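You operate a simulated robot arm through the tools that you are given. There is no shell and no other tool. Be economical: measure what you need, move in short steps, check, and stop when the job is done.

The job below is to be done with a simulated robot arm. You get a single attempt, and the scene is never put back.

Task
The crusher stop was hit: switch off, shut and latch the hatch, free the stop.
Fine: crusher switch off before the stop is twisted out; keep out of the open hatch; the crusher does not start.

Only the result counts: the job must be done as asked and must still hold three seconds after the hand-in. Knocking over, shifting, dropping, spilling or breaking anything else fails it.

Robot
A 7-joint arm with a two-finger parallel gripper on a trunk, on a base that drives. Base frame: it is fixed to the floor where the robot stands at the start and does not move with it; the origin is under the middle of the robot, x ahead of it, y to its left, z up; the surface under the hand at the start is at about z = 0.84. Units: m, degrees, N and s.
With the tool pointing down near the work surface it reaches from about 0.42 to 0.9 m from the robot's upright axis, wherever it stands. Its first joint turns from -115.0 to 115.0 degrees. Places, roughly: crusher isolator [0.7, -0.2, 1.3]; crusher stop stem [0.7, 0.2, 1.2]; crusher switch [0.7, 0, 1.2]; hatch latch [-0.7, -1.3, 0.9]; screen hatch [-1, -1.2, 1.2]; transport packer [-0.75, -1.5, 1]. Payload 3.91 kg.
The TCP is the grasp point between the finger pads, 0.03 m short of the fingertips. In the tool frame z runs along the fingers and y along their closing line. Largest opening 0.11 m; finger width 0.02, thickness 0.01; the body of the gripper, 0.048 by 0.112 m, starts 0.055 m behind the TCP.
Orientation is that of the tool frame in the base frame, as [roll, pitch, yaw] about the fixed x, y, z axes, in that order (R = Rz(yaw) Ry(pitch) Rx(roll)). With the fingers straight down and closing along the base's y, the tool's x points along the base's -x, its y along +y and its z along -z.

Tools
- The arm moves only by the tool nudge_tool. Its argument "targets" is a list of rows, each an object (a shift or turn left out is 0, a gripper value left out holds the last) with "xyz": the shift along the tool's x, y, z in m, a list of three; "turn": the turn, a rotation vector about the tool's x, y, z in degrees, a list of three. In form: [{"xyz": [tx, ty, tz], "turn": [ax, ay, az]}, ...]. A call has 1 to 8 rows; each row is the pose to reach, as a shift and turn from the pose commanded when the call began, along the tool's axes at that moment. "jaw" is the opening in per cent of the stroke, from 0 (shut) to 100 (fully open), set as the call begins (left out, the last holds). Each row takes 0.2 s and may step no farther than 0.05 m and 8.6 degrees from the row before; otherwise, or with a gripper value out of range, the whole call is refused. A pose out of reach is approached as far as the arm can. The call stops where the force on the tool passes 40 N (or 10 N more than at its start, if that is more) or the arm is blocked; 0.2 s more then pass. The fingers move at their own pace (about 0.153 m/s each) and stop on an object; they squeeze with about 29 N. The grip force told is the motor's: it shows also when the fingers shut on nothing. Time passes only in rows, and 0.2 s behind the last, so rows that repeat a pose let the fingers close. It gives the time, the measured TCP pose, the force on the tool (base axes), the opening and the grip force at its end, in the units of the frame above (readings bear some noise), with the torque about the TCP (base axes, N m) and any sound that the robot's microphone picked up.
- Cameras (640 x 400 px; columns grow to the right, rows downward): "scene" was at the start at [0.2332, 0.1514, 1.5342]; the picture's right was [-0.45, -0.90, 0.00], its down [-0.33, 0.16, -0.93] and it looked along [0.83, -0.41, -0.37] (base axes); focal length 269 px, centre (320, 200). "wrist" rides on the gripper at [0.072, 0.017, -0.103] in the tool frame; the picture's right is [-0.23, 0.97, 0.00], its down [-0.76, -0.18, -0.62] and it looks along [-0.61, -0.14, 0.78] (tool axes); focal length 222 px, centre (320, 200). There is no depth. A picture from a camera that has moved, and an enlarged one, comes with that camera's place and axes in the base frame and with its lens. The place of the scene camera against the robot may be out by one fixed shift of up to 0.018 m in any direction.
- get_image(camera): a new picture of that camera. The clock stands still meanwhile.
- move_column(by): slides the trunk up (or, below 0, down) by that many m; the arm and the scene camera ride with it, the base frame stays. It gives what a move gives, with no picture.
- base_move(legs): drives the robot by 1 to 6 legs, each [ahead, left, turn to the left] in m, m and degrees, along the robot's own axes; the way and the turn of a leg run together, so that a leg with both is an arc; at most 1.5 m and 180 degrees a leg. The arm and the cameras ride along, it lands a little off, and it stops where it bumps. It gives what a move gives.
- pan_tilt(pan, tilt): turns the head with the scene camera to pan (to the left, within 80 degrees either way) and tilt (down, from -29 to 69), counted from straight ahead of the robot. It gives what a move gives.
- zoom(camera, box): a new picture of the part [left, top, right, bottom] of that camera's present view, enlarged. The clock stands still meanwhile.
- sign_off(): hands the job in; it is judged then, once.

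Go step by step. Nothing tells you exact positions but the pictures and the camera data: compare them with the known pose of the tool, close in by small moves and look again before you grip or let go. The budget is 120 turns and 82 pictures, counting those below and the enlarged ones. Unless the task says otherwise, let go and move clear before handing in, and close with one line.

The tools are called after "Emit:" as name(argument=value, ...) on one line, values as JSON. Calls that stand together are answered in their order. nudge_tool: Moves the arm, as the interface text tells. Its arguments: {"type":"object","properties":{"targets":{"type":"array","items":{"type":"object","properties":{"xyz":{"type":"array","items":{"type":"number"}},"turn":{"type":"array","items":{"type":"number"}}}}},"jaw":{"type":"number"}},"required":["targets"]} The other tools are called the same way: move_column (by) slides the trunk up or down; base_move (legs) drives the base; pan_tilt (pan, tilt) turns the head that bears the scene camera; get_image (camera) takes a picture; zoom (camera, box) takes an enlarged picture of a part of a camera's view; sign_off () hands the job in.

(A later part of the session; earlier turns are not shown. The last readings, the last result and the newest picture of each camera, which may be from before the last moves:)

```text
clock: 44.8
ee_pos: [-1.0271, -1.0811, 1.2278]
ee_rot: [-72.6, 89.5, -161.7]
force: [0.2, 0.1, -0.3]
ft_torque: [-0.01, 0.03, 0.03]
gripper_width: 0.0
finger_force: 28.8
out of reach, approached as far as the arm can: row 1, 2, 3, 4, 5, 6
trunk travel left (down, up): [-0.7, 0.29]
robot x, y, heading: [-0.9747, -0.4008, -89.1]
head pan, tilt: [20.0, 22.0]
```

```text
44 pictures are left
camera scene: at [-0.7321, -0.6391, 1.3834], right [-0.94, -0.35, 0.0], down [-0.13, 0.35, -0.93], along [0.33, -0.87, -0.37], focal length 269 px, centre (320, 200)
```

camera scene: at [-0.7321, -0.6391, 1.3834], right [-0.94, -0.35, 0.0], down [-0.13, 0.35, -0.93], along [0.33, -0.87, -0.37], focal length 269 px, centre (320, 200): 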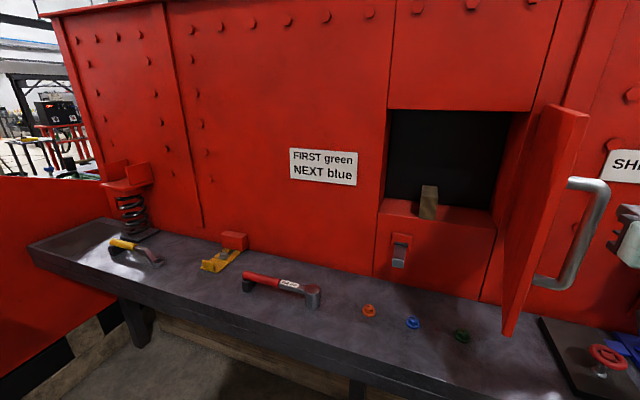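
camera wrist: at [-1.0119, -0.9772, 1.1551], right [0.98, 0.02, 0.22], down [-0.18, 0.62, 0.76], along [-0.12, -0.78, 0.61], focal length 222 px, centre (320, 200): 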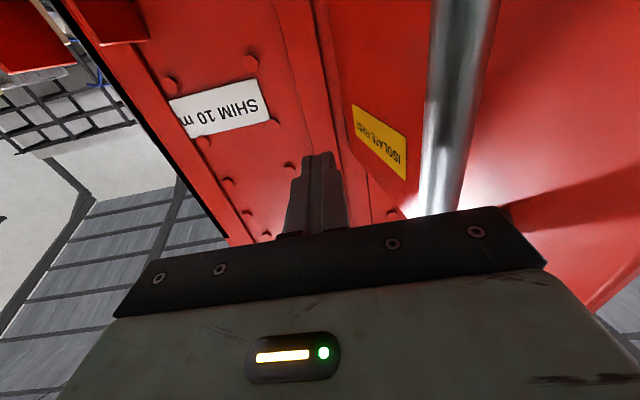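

The door swings easily. I'll continue along the arc.

Emit:
nudge_tool(targets=[{"xyz": [0, 0.045, 0.005]}, {"xyz": [0, 0.09, 0.01]}, {"xyz": [0, 0.13, 0.02]}, {"xyz": [0, 0.17, 0.035]}, {"xyz": [0, 0.2, 0.055]}, {"xyz": [0, 0.2, 0.055]}])

Emit:
get_image(camera="wrist")

Emit:
get_image(camera="scene")

```text
clock: 46.2
ee_pos: [-0.8258, -1.132, 1.2258]
ee_rot: [-73.0, 89.6, -161.9]
force: [0.0, 0.0, 0.3]
ft_torque: [-0.01, -0.01, 0.01]
gripper_width: 0.0002
finger_force: 29.8
trunk travel left (down, up): [-0.7, 0.29]
robot x, y, heading: [-0.9837, -0.4009, -89.5]
head pan, tilt: [20.0, 22.0]
```

```text
43 pictures are left
camera wrist: at [-0.8104, -1.0281, 1.1537], right [0.98, 0.02, 0.22], down [-0.18, 0.62, 0.76], along [-0.12, -0.78, 0.61], focal length 222 px, centre (320, 200)
```

wrist: 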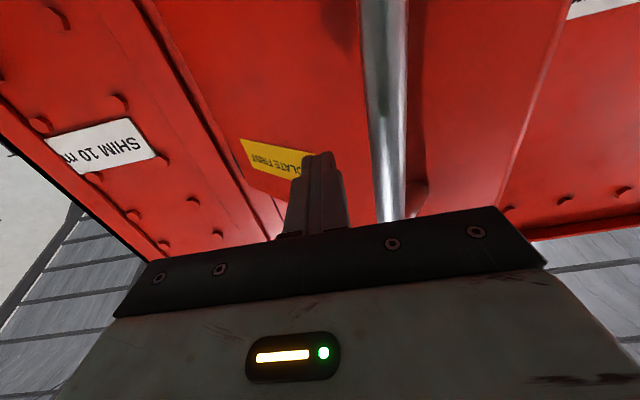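

```text
42 pictures are left
camera scene: at [-0.732, -0.6391, 1.3834], right [-0.94, -0.35, 0.0], down [-0.13, 0.35, -0.93], along [0.33, -0.87, -0.37], focal length 269 px, centre (320, 200)
```

scene: 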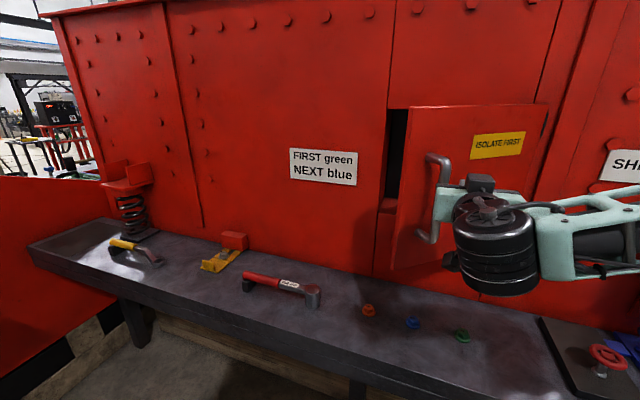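

The door is about 35° open. I'll now push it shut with the fingertips beside the handle, straight toward the wall.

Emit:
nudge_tool(targets=[{"xyz": [0, 0.015, 0.03]}, {"xyz": [0, 0.03, 0.06]}, {"xyz": [0, 0.03, 0.09]}, {"xyz": [0, 0.03, 0.12]}, {"xyz": [0, 0.03, 0.145]}, {"xyz": [0, 0.03, 0.165]}, {"xyz": [0, 0.03, 0.165]}])

Emit:
get_image(camera="wrist")

Emit:
get_image(camera="scene")

```text
clock: 47.8
ee_pos: [-0.7919, -1.2967, 1.2255]
ee_rot: [-73.2, 89.5, -162.2]
force: [0.1, 0.7, 0.3]
ft_torque: [-0.02, 0.0, 0.01]
gripper_width: 0.0
finger_force: 29.3
trunk travel left (down, up): [-0.7, 0.29]
robot x, y, heading: [-0.9761, -0.3996, -89.4]
head pan, tilt: [20.0, 22.0]
```

```text
41 pictures are left
camera wrist: at [-0.7777, -1.1928, 1.1536], right [0.98, 0.02, 0.22], down [-0.18, 0.62, 0.76], along [-0.12, -0.78, 0.61], focal length 222 px, centre (320, 200)
```

wrist: 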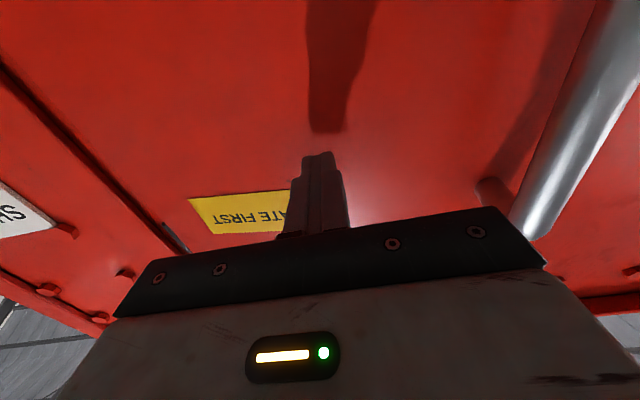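

```text
40 pictures are left
camera scene: at [-0.732, -0.6391, 1.3834], right [-0.94, -0.35, 0.0], down [-0.13, 0.35, -0.93], along [0.33, -0.87, -0.37], focal length 269 px, centre (320, 200)
```

scene: 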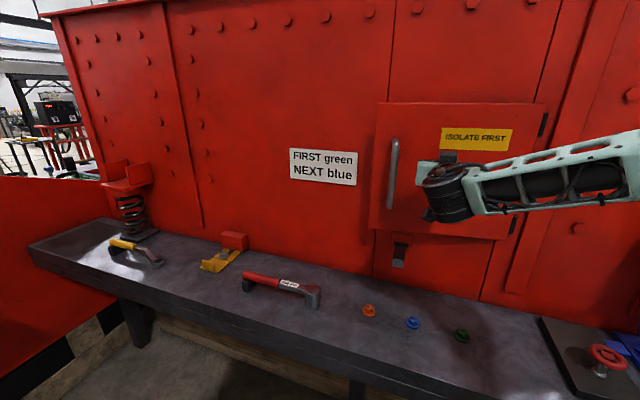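

The door is nearly flush. I'll press a little further until there is resistance.

Emit:
nudge_tool(targets=[{"xyz": [0, 0, 0.015]}, {"xyz": [0, 0, 0.03]}, {"xyz": [0, 0, 0.04]}, {"xyz": [0, 0, 0.05]}, {"xyz": [0, 0, 0.06]}, {"xyz": [0, 0, 0.07]}])

Emit:
zoom(camera="scene", box=[340, 90, 560, 300])

```text
clock: 48.9
ee_pos: [-0.7914, -1.345, 1.2264]
ee_rot: [-88.3, 89.6, -177.3]
force: [-11.9, 32.9, 1.6]
ft_torque: [-0.01, 0.02, -0.55]
gripper_width: 0.0002
finger_force: 28.8
trunk travel left (down, up): [-0.7, 0.29]
robot x, y, heading: [-0.9777, -0.3973, -89.9]
head pan, tilt: [20.0, 22.0]
stopped in row 5: the force on the tool passed its limit at 63 N (the readings are from after the stop); the commanded pose is now the measured one
```

```text
1.90 times, centred on (450, 195) of scene
camera zoom: at [-0.7331, -0.6363, 1.384], right [-0.94, -0.35, 0.0], down [-0.13, 0.35, -0.93], along [0.33, -0.87, -0.37], focal length 512 px, centre (72, 210)
```

zoom: 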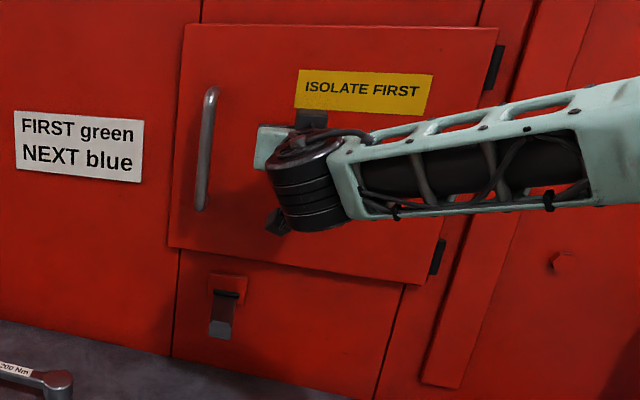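

Firm resistance at tip y≈-1.375, which fits a shut door. I'll back off and check the gap at the free edge.

Emit:
nudge_tool(targets=[{"xyz": [0, 0, -0.03]}, {"xyz": [0, 0, -0.08]}, {"xyz": [0, 0, -0.12]}, {"xyz": [0, 0, -0.12]}])

Emit:
zoom(camera="scene", box=[360, 95, 440, 275])

Emit:
get_image(camera="wrist")

```text
clock: 49.9
ee_pos: [-0.7942, -1.2254, 1.2225]
ee_rot: [-106.7, 89.5, 164.2]
force: [-0.6, -0.4, 0.6]
ft_torque: [0.03, -0.01, 0.02]
gripper_width: 0.0
finger_force: 29.4
trunk travel left (down, up): [-0.7, 0.29]
robot x, y, heading: [-0.9794, -0.3987, -89.5]
head pan, tilt: [20.0, 22.0]
```

```text
2.22 times, centred on (400, 185) of scene
camera zoom: at [-0.7321, -0.639, 1.3834], right [-0.94, -0.35, 0.0], down [-0.13, 0.35, -0.93], along [0.33, -0.87, -0.37], focal length 597 px, centre (142, 233)
```

zoom: 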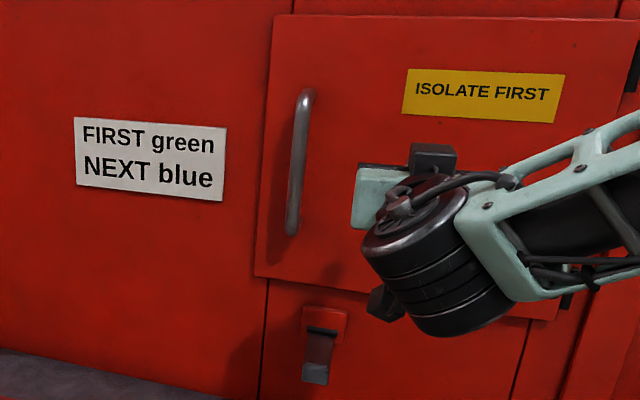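

```text
37 pictures are left
camera wrist: at [-0.7788, -1.1225, 1.1516], right [0.98, 0.02, 0.22], down [-0.18, 0.62, 0.76], along [-0.12, -0.79, 0.61], focal length 222 px, centre (320, 200)
```

wrist: 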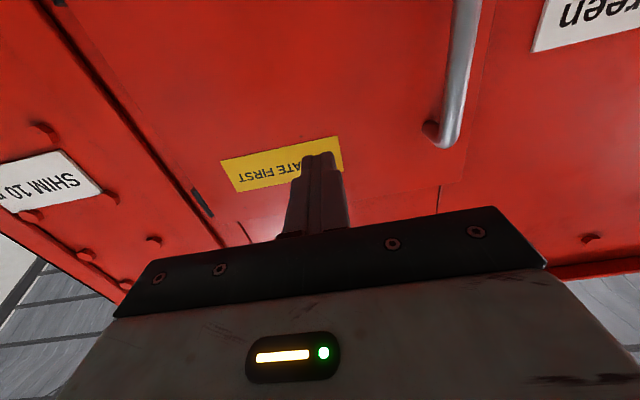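

The door looks flush. Now a close look at the latch.

Emit:
zoom(camera="scene", box=[376, 210, 424, 280])

Emit:
nudge_tool(targets=[{"xyz": [0.04, 0, -0.02]}, {"xyz": [0.08, 0, -0.02]}, {"xyz": [0.12, 0.02, -0.02]}, {"xyz": [0.16, 0.05, -0.02]}, {"xyz": [0.2, 0.08, -0.02]}, {"xyz": [0.22, 0.08, -0.02]}, {"xyz": [0.22, 0.08, -0.02]}])

Emit:
get_image(camera="wrist")

Emit:
get_image(camera="scene")

```text
5.71 times, centred on (400, 245) of scene
camera zoom: at [-0.7321, -0.639, 1.3834], right [-0.94, -0.35, 0.0], down [-0.13, 0.35, -0.93], along [0.33, -0.87, -0.37], focal length 1536 px, centre (-137, -57)
```

zoom: 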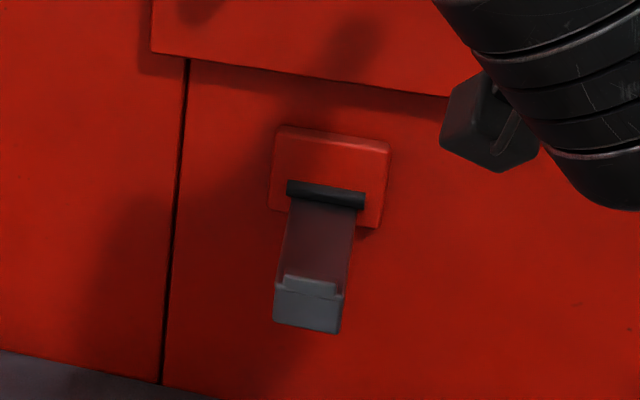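

```text
clock: 51.5
ee_pos: [-0.7154, -1.2053, 1.002]
ee_rot: [-105.8, 89.4, 165.2]
force: [-0.3, 0.3, 0.0]
ft_torque: [-0.02, -0.01, 0.02]
gripper_width: 0.0
finger_force: 28.9
trunk travel left (down, up): [-0.7, 0.29]
robot x, y, heading: [-0.9782, -0.3997, -89.5]
head pan, tilt: [20.0, 22.0]
```

```text
35 pictures are left
camera wrist: at [-0.7008, -1.1015, 0.9323], right [0.98, 0.02, 0.22], down [-0.18, 0.62, 0.76], along [-0.12, -0.79, 0.61], focal length 222 px, centre (320, 200)
```

wrist: 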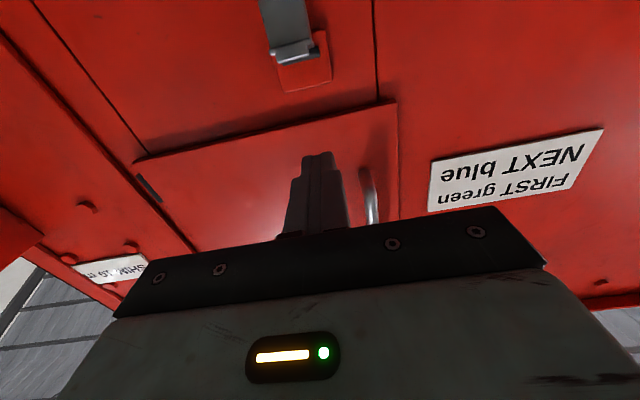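

```text
34 pictures are left
camera scene: at [-0.7321, -0.6388, 1.3834], right [-0.94, -0.35, 0.0], down [-0.13, 0.35, -0.93], along [0.33, -0.87, -0.37], focal length 269 px, centre (320, 200)
```

scene: 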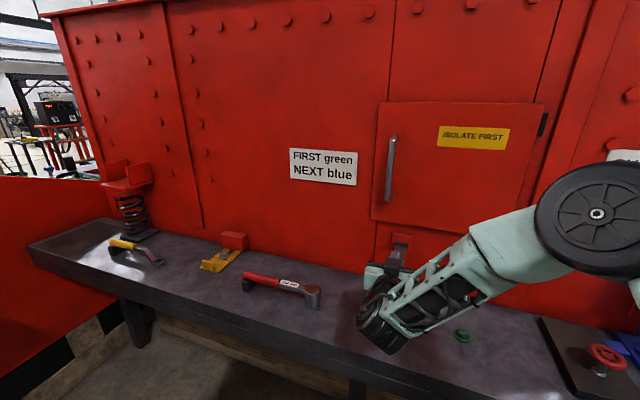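

The latch lever pivots at about (y -1.385, z 0.96) and sticks out almost horizontally to (y -1.297, z 0.945) at x≈-0.717; it must be swung up over the door edge. I'll tilt the fingers 25° down and lower in front of it, then slip under it.

Emit:
nudge_tool(targets=[{"xyz": [0.035, 0, 0], "turn": [0, 8.3, 0]}, {"xyz": [0.07, 0, 0], "turn": [0, 16.6, 0]}, {"xyz": [0.104, 0, 0], "turn": [0, 25, 0]}, {"xyz": [0.104, 0, 0], "turn": [0, 25, 0]}])

Emit:
get_image(camera="wrist")

Emit:
zoom(camera="scene", box=[340, 200, 480, 340])

```text
clock: 52.5
ee_pos: [-0.718, -1.2056, 0.8996]
ee_rot: [-178.9, 64.8, 92.0]
force: [-0.1, 1.1, 0.1]
ft_torque: [-0.05, -0.01, 0.02]
gripper_width: 0.0002
finger_force: 29.1
trunk travel left (down, up): [-0.7, 0.29]
robot x, y, heading: [-0.9786, -0.4004, -89.4]
head pan, tilt: [20.0, 22.0]
```

```text
33 pictures are left
camera wrist: at [-0.7023, -1.0809, 0.8784], right [0.98, -0.08, 0.2], down [-0.17, 0.24, 0.96], along [-0.12, -0.97, 0.22], focal length 222 px, centre (320, 200)
```

wrist: 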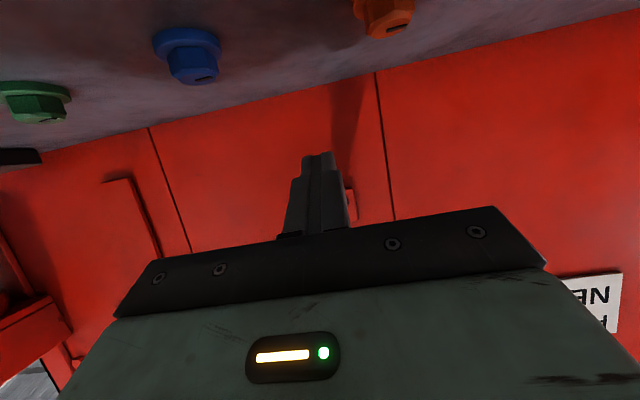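

```text
2.86 times, centred on (410, 270) of scene
camera zoom: at [-0.7321, -0.6388, 1.3834], right [-0.94, -0.35, 0.0], down [-0.13, 0.35, -0.93], along [0.33, -0.87, -0.37], focal length 768 px, centre (63, 0)
```

zoom: 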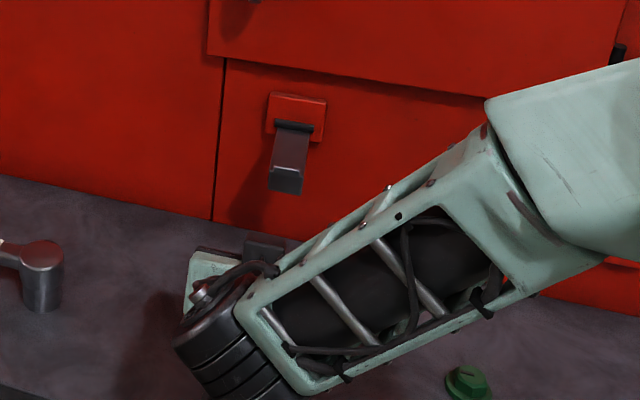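

Clear of the nuts. I'll advance under the lever and then lift a little to feel contact.

Emit:
nudge_tool(targets=[{"xyz": [-0.0169, 0, 0.0362]}, {"xyz": [-0.0338, 0, 0.0725]}, {"xyz": [-0.0423, 0, 0.0906]}, {"xyz": [-0.0423, 0, 0.0906]}])

Emit:
nudge_tool(targets=[{"xyz": [-0.018, 0, -0.0085]}, {"xyz": [-0.036, 0, -0.017]}, {"xyz": [-0.036, 0, -0.017]}])

Emit:
zoom(camera="scene", box=[340, 200, 480, 300])

```text
clock: 53.5
ee_pos: [-0.7144, -1.3047, 0.8993]
ee_rot: [-178.9, 64.9, 92.0]
force: [-0.2, -0.3, 0.3]
ft_torque: [-0.01, 0.01, 0.0]
gripper_width: 0.0
finger_force: 29.2
trunk travel left (down, up): [-0.7, 0.29]
robot x, y, heading: [-0.9772, -0.4017, -89.1]
head pan, tilt: [20.0, 22.0]
```

```text
clock: 54.0
ee_pos: [-0.7137, -1.2981, 0.9201]
ee_rot: [-178.7, 63.8, 92.3]
force: [-0.7, 2.1, -1.7]
ft_torque: [-0.01, 0.04, -0.03]
gripper_width: 0.0
finger_force: 28.7
trunk travel left (down, up): [-0.7, 0.29]
robot x, y, heading: [-0.9786, -0.3975, -89.3]
head pan, tilt: [20.0, 22.0]
stopped in row 2: the force on the tool passed its limit at 50 N (the readings are from after the stop); the commanded pose is now the measured one
```

```text
4.00 times, centred on (410, 250) of scene
camera zoom: at [-0.7322, -0.6383, 1.3834], right [-0.94, -0.35, 0.0], down [-0.13, 0.35, -0.93], along [0.33, -0.87, -0.37], focal length 1075 px, centre (-40, 0)
```

zoom: 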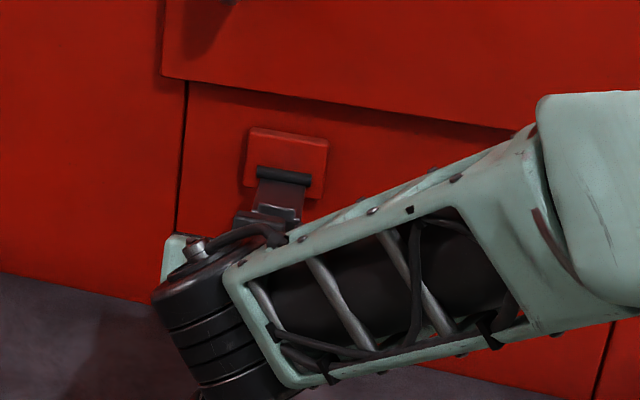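

The finger touched the lever and stopped. I'll lift in smaller steps.

Emit:
nudge_tool(targets=[{"xyz": [-0.004, 0, -0.002]}, {"xyz": [-0.008, 0, -0.004]}, {"xyz": [-0.012, 0, -0.006]}, {"xyz": [-0.016, 0, -0.0075]}, {"xyz": [-0.02, 0, -0.0093]}, {"xyz": [-0.024, 0, -0.011]}])

Emit:
get_image(camera="wrist")

```text
clock: 54.9
ee_pos: [-0.7143, -1.2957, 0.9307]
ee_rot: [-178.6, 63.4, 92.4]
force: [-3.5, 5.3, -1.1]
ft_torque: [-0.04, 0.06, -0.09]
gripper_width: 0.0
finger_force: 28.8
trunk travel left (down, up): [-0.7, 0.29]
robot x, y, heading: [-0.9798, -0.4021, -89.4]
head pan, tilt: [20.0, 22.0]
stopped in row 4: the force on the tool passed its limit at 43 N (the readings are from after the stop); the commanded pose is now the measured one
```

```text
30 pictures are left
camera wrist: at [-0.6994, -1.1697, 0.913], right [0.98, -0.08, 0.19], down [-0.17, 0.21, 0.96], along [-0.12, -0.97, 0.19], focal length 222 px, centre (320, 200)
```

wrist: 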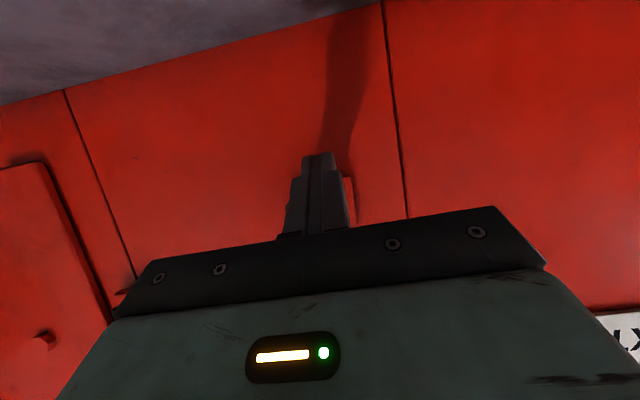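

It rose about 1 cm under load. I'll repeat gentle lifts and see whether the lever follows.

Emit:
nudge_tool(targets=[{"xyz": [-0.002, 0, -0.001]}, {"xyz": [-0.005, 0, -0.002]}, {"xyz": [-0.008, 0, -0.004]}, {"xyz": [-0.011, 0, -0.005]}, {"xyz": [-0.014, 0, -0.0065]}, {"xyz": [-0.017, 0, -0.008]}, {"xyz": [-0.02, 0, -0.0093]}, {"xyz": [-0.024, 0, -0.011]}])

Emit:
zoom(camera="scene", box=[340, 200, 480, 300])

```text
clock: 56.0
ee_pos: [-0.7127, -1.2942, 0.9417]
ee_rot: [-178.3, 63.0, 92.8]
force: [-3.2, 7.0, -1.4]
ft_torque: [0.03, 0.03, -0.12]
gripper_width: 0.0
finger_force: 29.3
trunk travel left (down, up): [-0.7, 0.29]
robot x, y, heading: [-0.9808, -0.3974, -89.3]
head pan, tilt: [20.0, 22.0]
stopped in row 5: the force on the tool passed its limit at 41 N (the readings are from after the stop); the commanded pose is now the measured one
```

```text
4.00 times, centred on (410, 250) of scene
camera zoom: at [-0.7326, -0.6374, 1.3835], right [-0.94, -0.35, 0.0], down [-0.13, 0.35, -0.93], along [0.33, -0.87, -0.37], focal length 1075 px, centre (-40, 0)
```

zoom: 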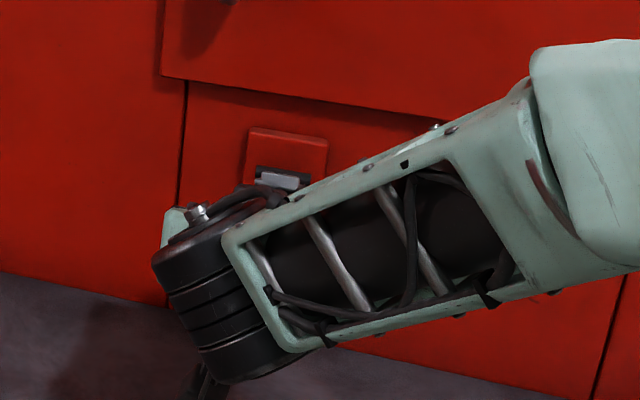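

The lever is following, just stiff. I'll keep lifting.

Emit:
nudge_tool(targets=[{"xyz": [-0.003, 0, -0.0015]}, {"xyz": [-0.007, 0, -0.003]}, {"xyz": [-0.011, 0, -0.005]}, {"xyz": [-0.015, 0, -0.007]}, {"xyz": [-0.019, 0, -0.009]}, {"xyz": [-0.023, 0, -0.0105]}, {"xyz": [-0.027, 0, -0.0125]}, {"xyz": [-0.031, 0, -0.0145]}])

Emit:
nudge_tool(targets=[{"xyz": [-0.003, 0, -0.001]}, {"xyz": [-0.007, 0, -0.002]}, {"xyz": [-0.011, 0, -0.003]}, {"xyz": [-0.015, 0, -0.004]}, {"xyz": [-0.019, 0, -0.005]}, {"xyz": [-0.023, 0, -0.006]}])

Emit:
zoom(camera="scene", box=[340, 200, 480, 300])

```text
clock: 57.9
ee_pos: [-0.7122, -1.2966, 0.977]
ee_rot: [-178.5, 63.2, 92.5]
force: [0.5, 0.4, 0.3]
ft_torque: [0.02, -0.03, -0.02]
gripper_width: 0.0003
finger_force: 28.9
trunk travel left (down, up): [-0.7, 0.29]
robot x, y, heading: [-0.9784, -0.3985, -89.7]
head pan, tilt: [20.0, 22.0]
```

```text
clock: 59.2
ee_pos: [-0.7126, -1.3019, 1.0005]
ee_rot: [-178.4, 63.2, 92.7]
force: [-0.4, 0.0, -0.5]
ft_torque: [0.0, 0.01, 0.02]
gripper_width: 0.0
finger_force: 29.3
trunk travel left (down, up): [-0.7, 0.29]
robot x, y, heading: [-0.9751, -0.3997, -89.4]
head pan, tilt: [20.0, 22.0]
```

```text
4.00 times, centred on (410, 250) of scene
camera zoom: at [-0.7325, -0.6378, 1.3834], right [-0.94, -0.35, 0.0], down [-0.13, 0.35, -0.93], along [0.33, -0.87, -0.37], focal length 1075 px, centre (-40, 0)
```

zoom: 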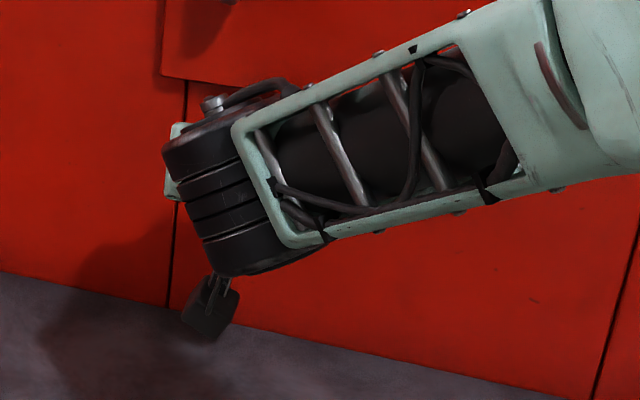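

The load has vanished, so the lever has either snapped over or slipped. I'll back off and look.

Emit:
nudge_tool(targets=[{"xyz": [0.015, 0, -0.03]}, {"xyz": [0.03, 0, -0.06]}, {"xyz": [0.045, -0.04, -0.09]}, {"xyz": [0.045, -0.085, -0.09]}, {"xyz": [0.045, -0.13, -0.09]}, {"xyz": [0.045, -0.15, -0.09]}])

Emit:
zoom(camera="scene", box=[340, 180, 480, 300])

```text
refused: row 3 steps farther than a row can; nothing moved
```

```text
3.33 times, centred on (410, 240) of scene
camera zoom: at [-0.7325, -0.6378, 1.3834], right [-0.94, -0.35, 0.0], down [-0.13, 0.35, -0.93], along [0.33, -0.87, -0.37], focal length 896 px, centre (20, 67)
```

zoom: 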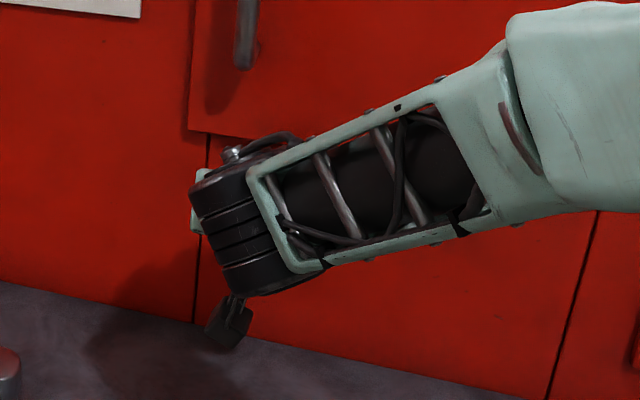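

The retreat was refused for step size, so I'll redo it in smaller steps.

Emit:
nudge_tool(targets=[{"xyz": [0.015, 0, -0.03]}, {"xyz": [0.03, 0, -0.06]}, {"xyz": [0.045, -0.02, -0.09]}, {"xyz": [0.045, -0.06, -0.09]}, {"xyz": [0.045, -0.1, -0.09]}, {"xyz": [0.045, -0.14, -0.09]}])

Emit:
zoom(camera="scene", box=[340, 180, 480, 300])

```text
clock: 60.6
ee_pos: [-0.8526, -1.2025, 1.0022]
ee_rot: [-178.5, 63.2, 92.7]
force: [0.4, 0.3, 0.1]
ft_torque: [0.02, 0.03, -0.09]
gripper_width: 0.0
finger_force: 28.6
trunk travel left (down, up): [-0.7, 0.29]
robot x, y, heading: [-0.9794, -0.3982, -89.5]
head pan, tilt: [20.0, 22.0]
```

```text
3.33 times, centred on (410, 240) of scene
camera zoom: at [-0.7318, -0.6376, 1.3833], right [-0.94, -0.35, 0.0], down [-0.13, 0.35, -0.93], along [0.33, -0.87, -0.37], focal length 896 px, centre (20, 67)
```

zoom: 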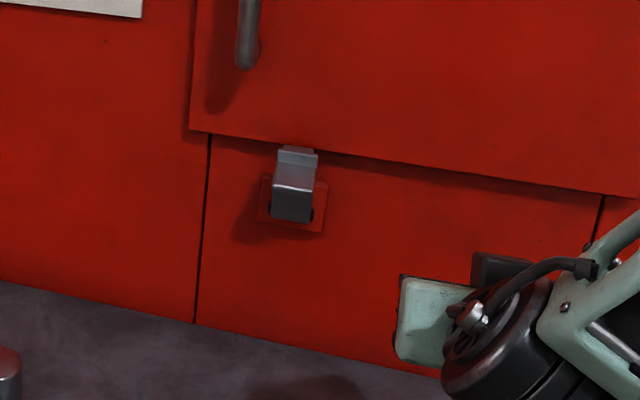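

The lever is raised to roughly 40–50° and stays there. I'll level the tool and push the lever the rest of the way up against the door.

Emit:
nudge_tool(targets=[{"xyz": [0.002, 0.03, 0.01], "turn": [0, -7, 0]}, {"xyz": [0.004, 0.065, 0.02], "turn": [0, -14, 0]}, {"xyz": [0.005, 0.1, 0.03], "turn": [0, -21, 0]}, {"xyz": [0.007, 0.137, 0.0457], "turn": [0, -27, 0]}, {"xyz": [0.007, 0.137, 0.0457], "turn": [0, -27, 0]}])

Emit:
get_image(camera="wrist")

```text
clock: 61.9
ee_pos: [-0.7152, -1.2375, 0.9738]
ee_rot: [-69.8, 89.2, -158.5]
force: [-0.2, 0.5, 0.2]
ft_torque: [0.01, -0.01, -0.02]
gripper_width: 0.0
finger_force: 29.5
trunk travel left (down, up): [-0.7, 0.29]
robot x, y, heading: [-0.9807, -0.3976, -89.5]
head pan, tilt: [20.0, 22.0]
```

```text
25 pictures are left
camera wrist: at [-0.7016, -1.1335, 0.9011], right [0.98, 0.02, 0.22], down [-0.18, 0.62, 0.76], along [-0.12, -0.78, 0.61], focal length 222 px, centre (320, 200)
```

wrist: 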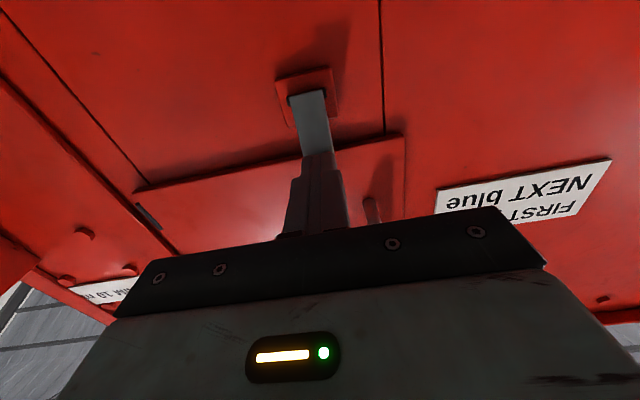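

Aligned with the lever. I'll push along its arc.

Emit:
nudge_tool(targets=[{"xyz": [-0.003, 0, 0.025]}, {"xyz": [-0.006, 0, 0.042]}, {"xyz": [-0.018, 0, 0.049]}, {"xyz": [-0.03, 0, 0.0545]}, {"xyz": [-0.041, 0, 0.0625]}, {"xyz": [-0.048, 0, 0.072]}, {"xyz": [-0.053, 0, 0.0795]}, {"xyz": [-0.06, 0, 0.0945]}])

Emit:
get_image(camera="wrist")

```text
clock: 63.3
ee_pos: [-0.7143, -1.3057, 1.0183]
ee_rot: [-113.1, 89.2, 158.0]
force: [-9.9, 28.2, 5.1]
ft_torque: [-0.04, 0.04, -0.36]
gripper_width: 0.0002
finger_force: 29.0
trunk travel left (down, up): [-0.7, 0.29]
robot x, y, heading: [-0.9812, -0.3965, -89.6]
head pan, tilt: [20.0, 22.0]
stopped in row 7: the force on the tool passed its limit at 53 N (the readings are from after the stop); the commanded pose is now the measured one
```

```text
24 pictures are left
camera wrist: at [-0.7001, -1.2005, 0.9475], right [0.98, 0.02, 0.21], down [-0.18, 0.62, 0.77], along [-0.12, -0.79, 0.6], focal length 222 px, centre (320, 200)
```

wrist: 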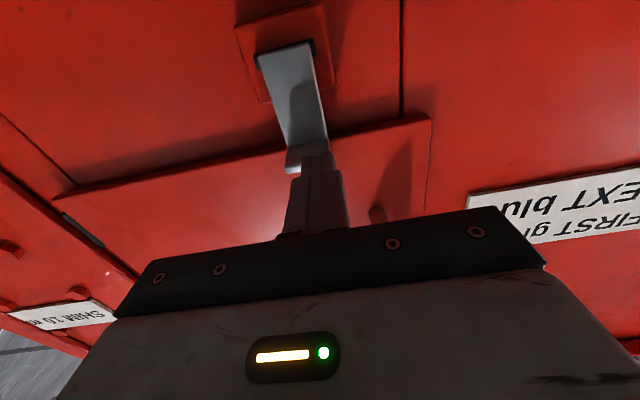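

There is firm resistance with the tip at y≈-1.336. I'll check the lever's angle by zooming both cameras.

Emit:
zoom(camera="wrist", box=[220, 10, 400, 200])

Emit:
nudge_tool(targets=[{"xyz": [0, 0, -0.04]}, {"xyz": [0, 0, -0.08]}, {"xyz": [0, -0.04, -0.08]}, {"xyz": [0, -0.08, -0.08]}, {"xyz": [0, -0.12, -0.08]}, {"xyz": [0, -0.15, -0.08]}, {"xyz": [0, -0.15, -0.08]}])

Emit:
zoom(camera="scene", box=[360, 190, 440, 270])

Emit:
get_image(camera="wrist")

```text
2.11 times, centred on (310, 105) of wrist
camera zoom: at [-0.7001, -1.2005, 0.9475], right [0.98, 0.02, 0.21], down [-0.18, 0.62, 0.77], along [-0.12, -0.79, 0.6], focal length 468 px, centre (341, 400)
```

zoom: 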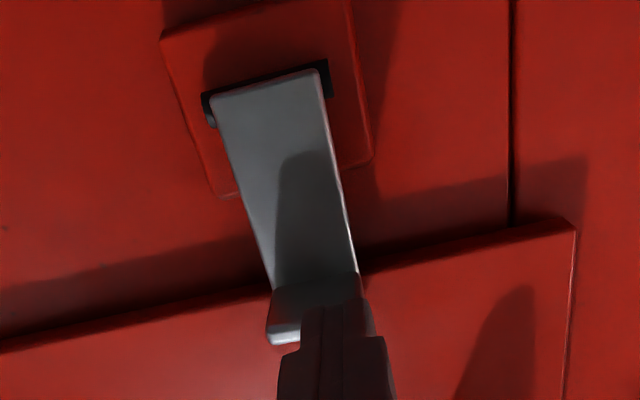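

```text
clock: 64.9
ee_pos: [-0.8648, -1.2307, 1.0197]
ee_rot: [-114.2, 89.3, 157.0]
force: [0.8, -0.3, 0.1]
ft_torque: [-0.01, 0.01, 0.01]
gripper_width: 0.0
finger_force: 29.0
trunk travel left (down, up): [-0.7, 0.29]
robot x, y, heading: [-0.9803, -0.3965, -89.1]
head pan, tilt: [20.0, 22.0]
```

```text
5.00 times, centred on (400, 230) of scene
camera zoom: at [-0.7326, -0.6374, 1.3834], right [-0.94, -0.35, 0.0], down [-0.13, 0.35, -0.93], along [0.33, -0.87, -0.37], focal length 1344 px, centre (-80, 50)
```

zoom: 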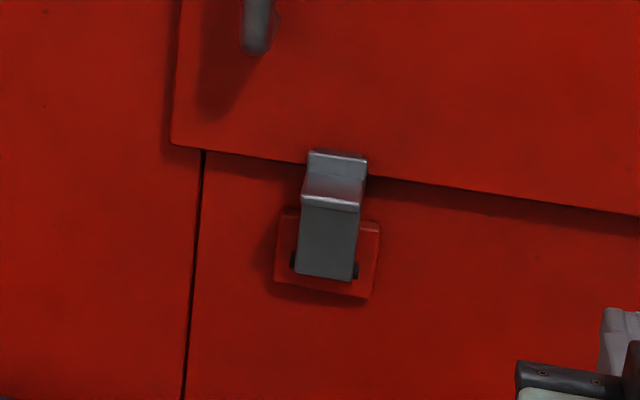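

```text
21 pictures are left
camera wrist: at [-0.8515, -1.1263, 0.9485], right [0.98, 0.02, 0.21], down [-0.18, 0.62, 0.77], along [-0.12, -0.79, 0.6], focal length 222 px, centre (320, 200)
```

wrist: 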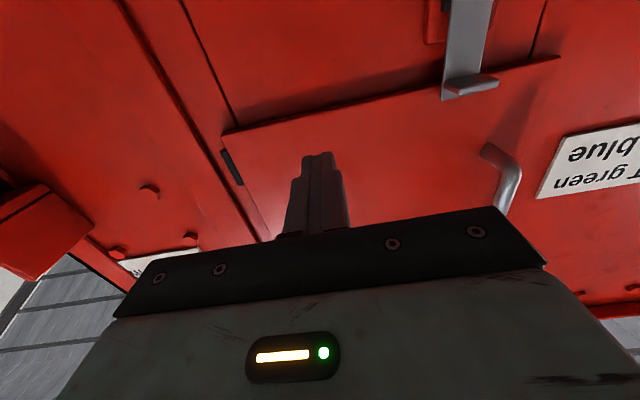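

The lever now stands upright over the door's lower edge with its finger tab outward. One zoom from the side to check it lies home.

Emit:
zoom(camera="wrist", box=[400, 0, 540, 120])

```text
3.33 times, centred on (470, 60) of wrist
camera zoom: at [-0.8515, -1.1263, 0.9485], right [0.98, 0.02, 0.21], down [-0.18, 0.62, 0.77], along [-0.12, -0.79, 0.6], focal length 740 px, centre (-180, 667)
```

zoom: 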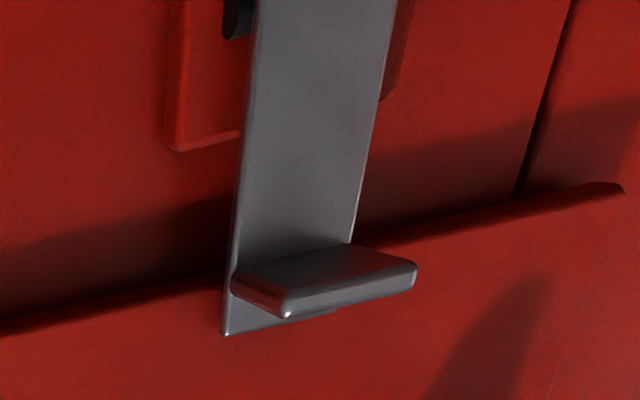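

The hatch is shut and latched. Next: retreat, raise the arm and drive back to the panel for the stop.

Emit:
nudge_tool(targets=[{"xyz": [0, 0, -0.04]}, {"xyz": [-0.04, 0, -0.06]}, {"xyz": [-0.085, 0, -0.07]}, {"xyz": [-0.13, 0, -0.08]}, {"xyz": [-0.175, 0, -0.085]}, {"xyz": [-0.22, 0, -0.09]}, {"xyz": [-0.22, 0, -0.09]}])

Emit:
base_move(legs=[[-0.4, 0, 0], [0, 0.51, 0], [0, 0, 45], [0, 0, 44.5]])

```text
clock: 66.5
ee_pos: [-0.8657, -1.141, 1.2403]
ee_rot: [-117.5, 89.3, 153.8]
force: [-0.2, -0.5, 0.9]
ft_torque: [0.0, 0.0, 0.01]
gripper_width: 0.0002
finger_force: 28.9
trunk travel left (down, up): [-0.7, 0.29]
robot x, y, heading: [-0.9769, -0.4016, -89.4]
head pan, tilt: [20.0, 22.0]
```

```text
clock: 75.7
ee_pos: [0.2715, 0.1215, 1.2407]
ee_rot: [-115.5, 89.2, -114.3]
force: [-1.1, 1.0, -0.7]
ft_torque: [-0.04, -0.01, -0.01]
gripper_width: 0.0001
finger_force: 29.2
trunk travel left (down, up): [-0.7, 0.29]
robot x, y, heading: [-0.4756, 0.0089, 0.6]
head pan, tilt: [20.0, 22.0]
```

I'm back at the panel. I'll drive up a little, open the jaw, and look at the stop.

Emit:
base_move(legs=[[0.14, 0.05, -0.6]])

Emit:
nudge_tool(targets=[{"xyz": [0, 0, 0.03]}, {"xyz": [0, 0, 0.06]}, {"xyz": [0, 0, 0.06]}], jaw=80)

Emit:
get_image(camera="wrist")

Emit:
get_image(camera="scene")

```text
clock: 77.1
ee_pos: [0.4124, 0.1666, 1.2405]
ee_rot: [-115.6, 89.2, -115.0]
force: [0.9, 0.7, 0.5]
ft_torque: [-0.04, -0.04, 0.01]
gripper_width: 0.0
finger_force: 28.9
trunk travel left (down, up): [-0.7, 0.29]
robot x, y, heading: [-0.3311, 0.0599, 0.0]
head pan, tilt: [20.0, 22.0]
```

```text
clock: 77.9
ee_pos: [0.4726, 0.1667, 1.2407]
ee_rot: [-115.1, 89.3, -114.6]
force: [-0.9, 0.9, -0.8]
ft_torque: [0.03, 0.0, -0.03]
gripper_width: 0.0882
finger_force: 0.0
trunk travel left (down, up): [-0.7, 0.29]
robot x, y, heading: [-0.3292, 0.0602, -0.0]
head pan, tilt: [20.0, 22.0]
```

```text
19 pictures are left
camera wrist: at [0.3692, 0.1813, 1.1692], right [-0.01, 0.98, 0.21], down [-0.62, -0.17, 0.77], along [0.79, -0.12, 0.6], focal length 222 px, centre (320, 200)
```

wrist: 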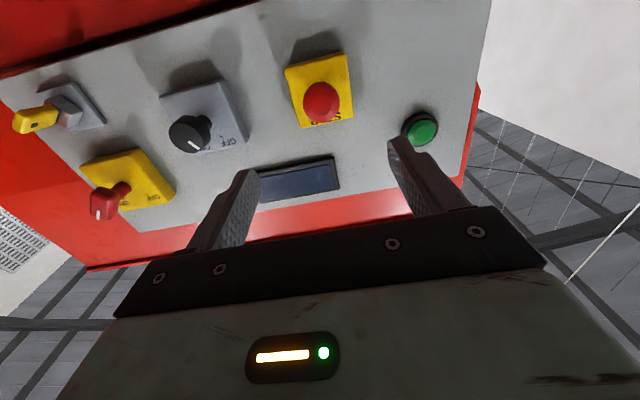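

```text
18 pictures are left
camera scene: at [-0.0943, 0.2831, 1.3834], right [0.34, -0.94, 0.0], down [-0.35, -0.13, -0.93], along [0.87, 0.32, -0.37], focal length 269 px, centre (320, 200)
```

scene: 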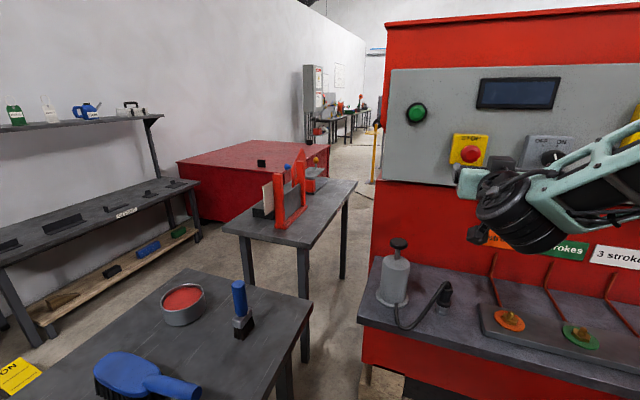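

The stop is centred in the gripper's line. I'll advance part way and look at the head for twist arrows.

Emit:
nudge_tool(targets=[{"xyz": [0, 0, 0.04]}, {"xyz": [0, 0, 0.08]}, {"xyz": [0, 0, 0.1]}, {"xyz": [0, 0, 0.1]}])

Emit:
zoom(camera="wrist", box=[230, 40, 430, 220])

Emit:
zoom(camera="scene", box=[440, 120, 520, 180])

```text
clock: 78.9
ee_pos: [0.5721, 0.1677, 1.2408]
ee_rot: [-115.6, 89.2, -114.9]
force: [0.3, -0.5, 0.4]
ft_torque: [-0.02, -0.02, 0.0]
gripper_width: 0.0881
finger_force: 0.0
trunk travel left (down, up): [-0.7, 0.29]
robot x, y, heading: [-0.3273, 0.0581, -0.4]
head pan, tilt: [20.0, 22.0]
```

```text
2.22 times, centred on (330, 130) of wrist
camera zoom: at [0.4691, 0.1825, 1.169], right [-0.01, 0.98, 0.21], down [-0.62, -0.18, 0.77], along [0.79, -0.12, 0.6], focal length 494 px, centre (298, 356)
```

zoom: 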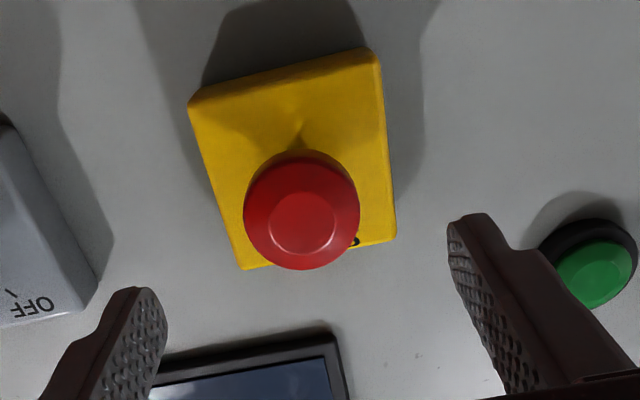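

```text
6.67 times, centred on (480, 150) of scene
camera zoom: at [-0.0942, 0.2831, 1.3834], right [0.34, -0.94, 0.0], down [-0.35, -0.13, -0.93], along [0.87, 0.32, -0.37], focal length 1792 px, centre (-747, 533)
```

zoom: 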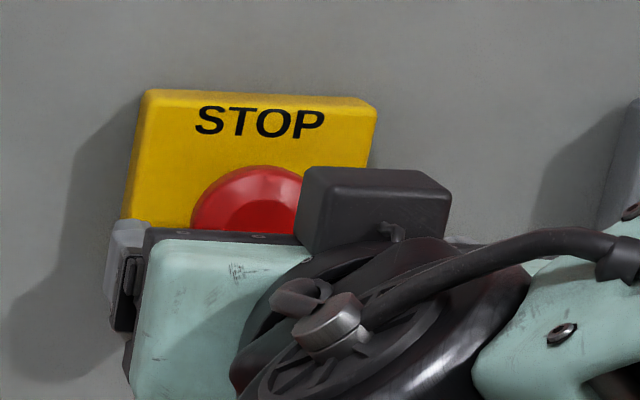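

The head is centred, about 0.08 m ahead, with no arrows shown; the usual release is clockwise. I'll pre-rotate -30°, advance, grip.

Emit:
nudge_tool(targets=[{"turn": [0, 0, -8]}, {"turn": [0, 0, -16]}, {"turn": [0, 0, -24]}, {"turn": [0, 0, -30]}, {"xyz": [0, 0, 0.03], "turn": [0, 0, -30]}, {"xyz": [0, 0, 0.055], "turn": [0, 0, -30]}, {"xyz": [0, 0, 0.075], "turn": [0, 0, -30]}, {"xyz": [0, 0, 0.075], "turn": [0, 0, -30]}])

Emit:
get_image(camera="wrist")

```text
clock: 80.7
ee_pos: [0.6475, 0.1696, 1.2389]
ee_rot: [-90.7, 59.2, -90.0]
force: [1.0, -0.4, -0.6]
ft_torque: [0.02, 0.0, 0.03]
gripper_width: 0.088
finger_force: 0.1
trunk travel left (down, up): [-0.7, 0.29]
robot x, y, heading: [-0.3341, 0.0594, 0.3]
head pan, tilt: [20.0, 22.0]
```

```text
15 pictures are left
camera wrist: at [0.5447, 0.1452, 1.1697], right [-0.01, 0.95, -0.3], down [-0.62, 0.23, 0.75], along [0.78, 0.2, 0.59], focal length 222 px, centre (320, 200)
```

wrist: 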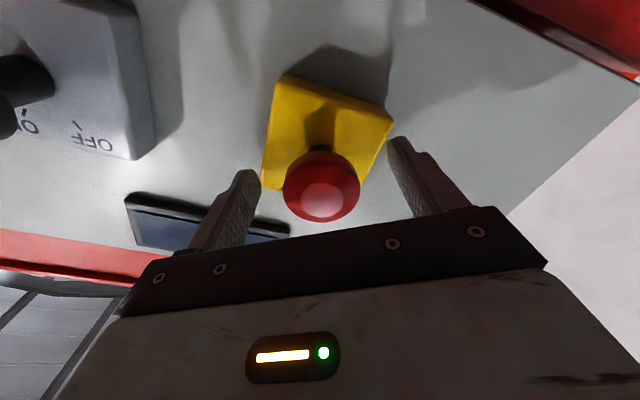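

Head is between the pads. Closing.

Emit:
nudge_tool(targets=[{"xyz": [0, 0, 0]}, {"xyz": [0, 0, 0]}, {"xyz": [0, 0, 0]}, {"xyz": [0, 0, 0]}], jaw=0)

Emit:
nudge_tool(targets=[{"turn": [0, 0, 6]}, {"turn": [0, 0, 12]}, {"turn": [0, 0, 18]}, {"turn": [0, 0, 24]}, {"turn": [0, 0, 30]}, {"turn": [0, 0, 30]}])

Emit:
get_image(camera="wrist")

```text
clock: 81.7
ee_pos: [0.6479, 0.169, 1.2388]
ee_rot: [-90.9, 59.3, -90.0]
force: [1.4, 2.3, -1.8]
ft_torque: [0.19, 0.0, 0.01]
gripper_width: 0.0414
finger_force: 45.2
trunk travel left (down, up): [-0.7, 0.29]
robot x, y, heading: [-0.331, 0.062, -0.3]
head pan, tilt: [20.0, 22.0]
```

```text
clock: 83.1
ee_pos: [0.6484, 0.1702, 1.2383]
ee_rot: [-122.7, 89.2, -121.9]
force: [-2.7, 6.6, -4.0]
ft_torque: [-0.06, 0.21, 0.14]
gripper_width: 0.041
finger_force: 44.9
trunk travel left (down, up): [-0.7, 0.29]
robot x, y, heading: [-0.3324, 0.0617, -0.2]
head pan, tilt: [20.0, 22.0]
```

```text
14 pictures are left
camera wrist: at [0.5438, 0.1846, 1.1676], right [-0.01, 0.98, 0.22], down [-0.62, -0.18, 0.77], along [0.79, -0.12, 0.6], focal length 222 px, centre (320, 200)
```

wrist: 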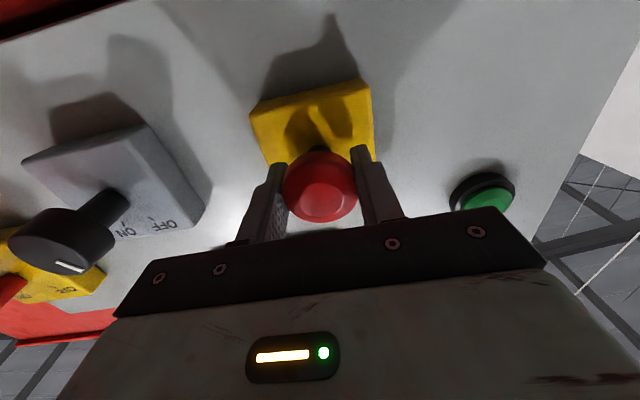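

The torque is low so far. I'll keep turning clockwise.

Emit:
nudge_tool(targets=[{"turn": [0, 0, 6]}, {"turn": [0, 0, 12]}, {"turn": [0, 0, 18]}, {"turn": [0, 0, 24]}, {"turn": [0, 0, 30]}, {"turn": [0, 0, 30]}])

Emit:
get_image(camera="wrist")

```text
clock: 84.5
ee_pos: [0.6469, 0.17, 1.2405]
ee_rot: [90.6, 60.7, 91.2]
force: [-2.3, 9.9, 3.0]
ft_torque: [-1.04, -0.16, 0.06]
gripper_width: 0.0419
finger_force: 45.1
trunk travel left (down, up): [-0.7, 0.29]
robot x, y, heading: [-0.3294, 0.0588, 0.1]
head pan, tilt: [20.0, 22.0]
```

```text
13 pictures are left
camera wrist: at [0.5431, 0.2188, 1.1863], right [-0.01, 0.74, 0.67], down [-0.61, -0.54, 0.58], along [0.79, -0.41, 0.46], focal length 222 px, centre (320, 200)
```

wrist: 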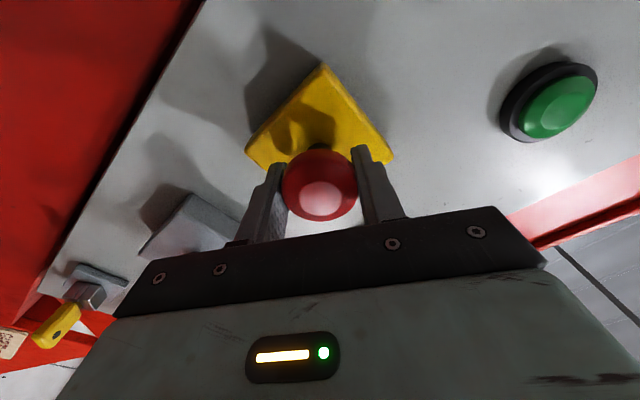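

Torque reached about 1 N·m, an end stop. While holding the twist I'll pull gently outward so the head can come out.

Emit:
nudge_tool(targets=[{"xyz": [0, 0, -0.003]}, {"xyz": [0, 0, -0.006]}, {"xyz": [0, 0, -0.009]}, {"xyz": [0, 0, -0.012]}, {"xyz": [0, 0, -0.012]}])

Emit:
get_image(camera="wrist")

```text
clock: 85.4
ee_pos: [0.641, 0.1693, 1.2389]
ee_rot: [90.4, 60.7, 91.1]
force: [22.8, 9.7, 0.5]
ft_torque: [-0.44, 0.18, 0.29]
gripper_width: 0.0416
finger_force: 45.5
trunk travel left (down, up): [-0.7, 0.29]
robot x, y, heading: [-0.3314, 0.0605, -0.1]
head pan, tilt: [20.0, 22.0]
stopped in row 4: the force on the tool passed its limit at 41 N (the readings are from after the stop); the commanded pose is now the measured one
```

```text
12 pictures are left
camera wrist: at [0.537, 0.2187, 1.1861], right [-0.01, 0.74, 0.67], down [-0.61, -0.54, 0.58], along [0.79, -0.41, 0.46], focal length 222 px, centre (320, 200)
```

wrist: 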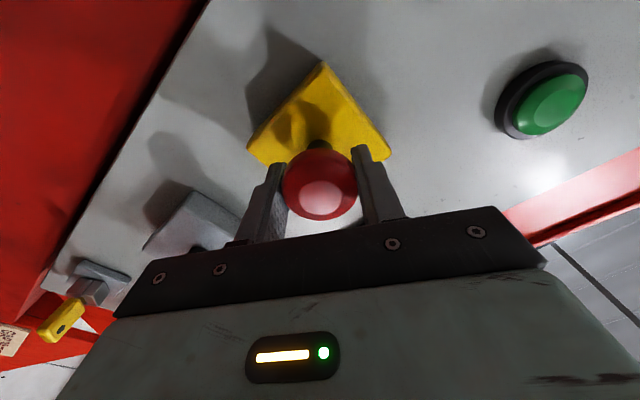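

The head came out with the gripper by about 6 mm before resisting. I'll release, back off and compare.

Emit:
nudge_tool(targets=[{"xyz": [0, 0, 0]}, {"xyz": [0, 0, 0]}, {"xyz": [0, 0, 0]}], jaw=80)

Emit:
nudge_tool(targets=[{"xyz": [0, 0, -0.04]}, {"xyz": [0, 0, -0.068]}, {"xyz": [0, 0, -0.068], "turn": [0, 0, -8]}, {"xyz": [0, 0, -0.068], "turn": [0, 0, -16]}, {"xyz": [0, 0, -0.068], "turn": [0, 0, -24]}, {"xyz": [0, 0, -0.068], "turn": [0, 0, -30]}, {"xyz": [0, 0, -0.068], "turn": [0, 0, -30]}])

Emit:
zoom(camera="wrist", box=[230, 40, 430, 220])

Emit:
zoom(camera="scene", box=[400, 80, 600, 200])

```text
clock: 86.2
ee_pos: [0.6388, 0.1698, 1.2415]
ee_rot: [90.3, 60.7, 90.9]
force: [0.2, 0.3, -0.2]
ft_torque: [-0.02, -0.03, 0.0]
gripper_width: 0.0884
finger_force: 0.0
trunk travel left (down, up): [-0.7, 0.29]
robot x, y, heading: [-0.3332, 0.0597, -0.2]
head pan, tilt: [20.0, 22.0]
```

```text
clock: 87.8
ee_pos: [0.5708, 0.1687, 1.2414]
ee_rot: [-102.3, 89.3, -101.6]
force: [0.5, 0.3, 0.1]
ft_torque: [0.02, 0.03, 0.04]
gripper_width: 0.0879
finger_force: 0.0
trunk travel left (down, up): [-0.7, 0.29]
robot x, y, heading: [-0.3291, 0.0557, -0.1]
head pan, tilt: [20.0, 22.0]
```

```text
2.22 times, centred on (330, 130) of wrist
camera zoom: at [0.4674, 0.1827, 1.1702], right [-0.01, 0.98, 0.21], down [-0.62, -0.17, 0.77], along [0.79, -0.12, 0.61], focal length 494 px, centre (298, 356)
```

zoom: 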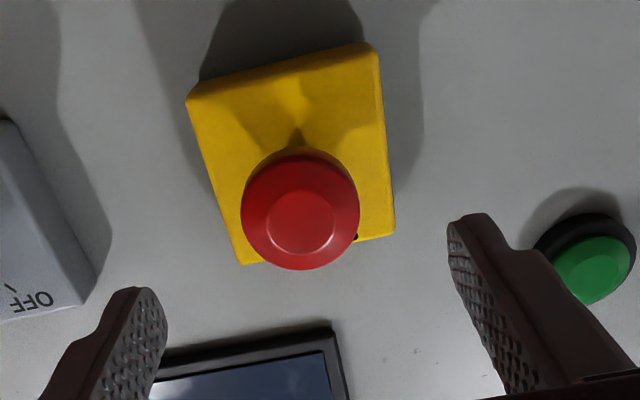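

```text
3.20 times, centred on (500, 140) of scene
camera zoom: at [-0.0937, 0.2834, 1.3834], right [0.34, -0.94, 0.0], down [-0.35, -0.13, -0.93], along [0.87, 0.32, -0.37], focal length 860 px, centre (-256, 392)
```

zoom: 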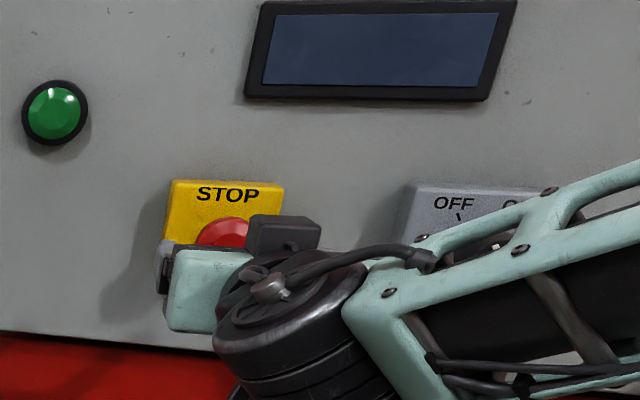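

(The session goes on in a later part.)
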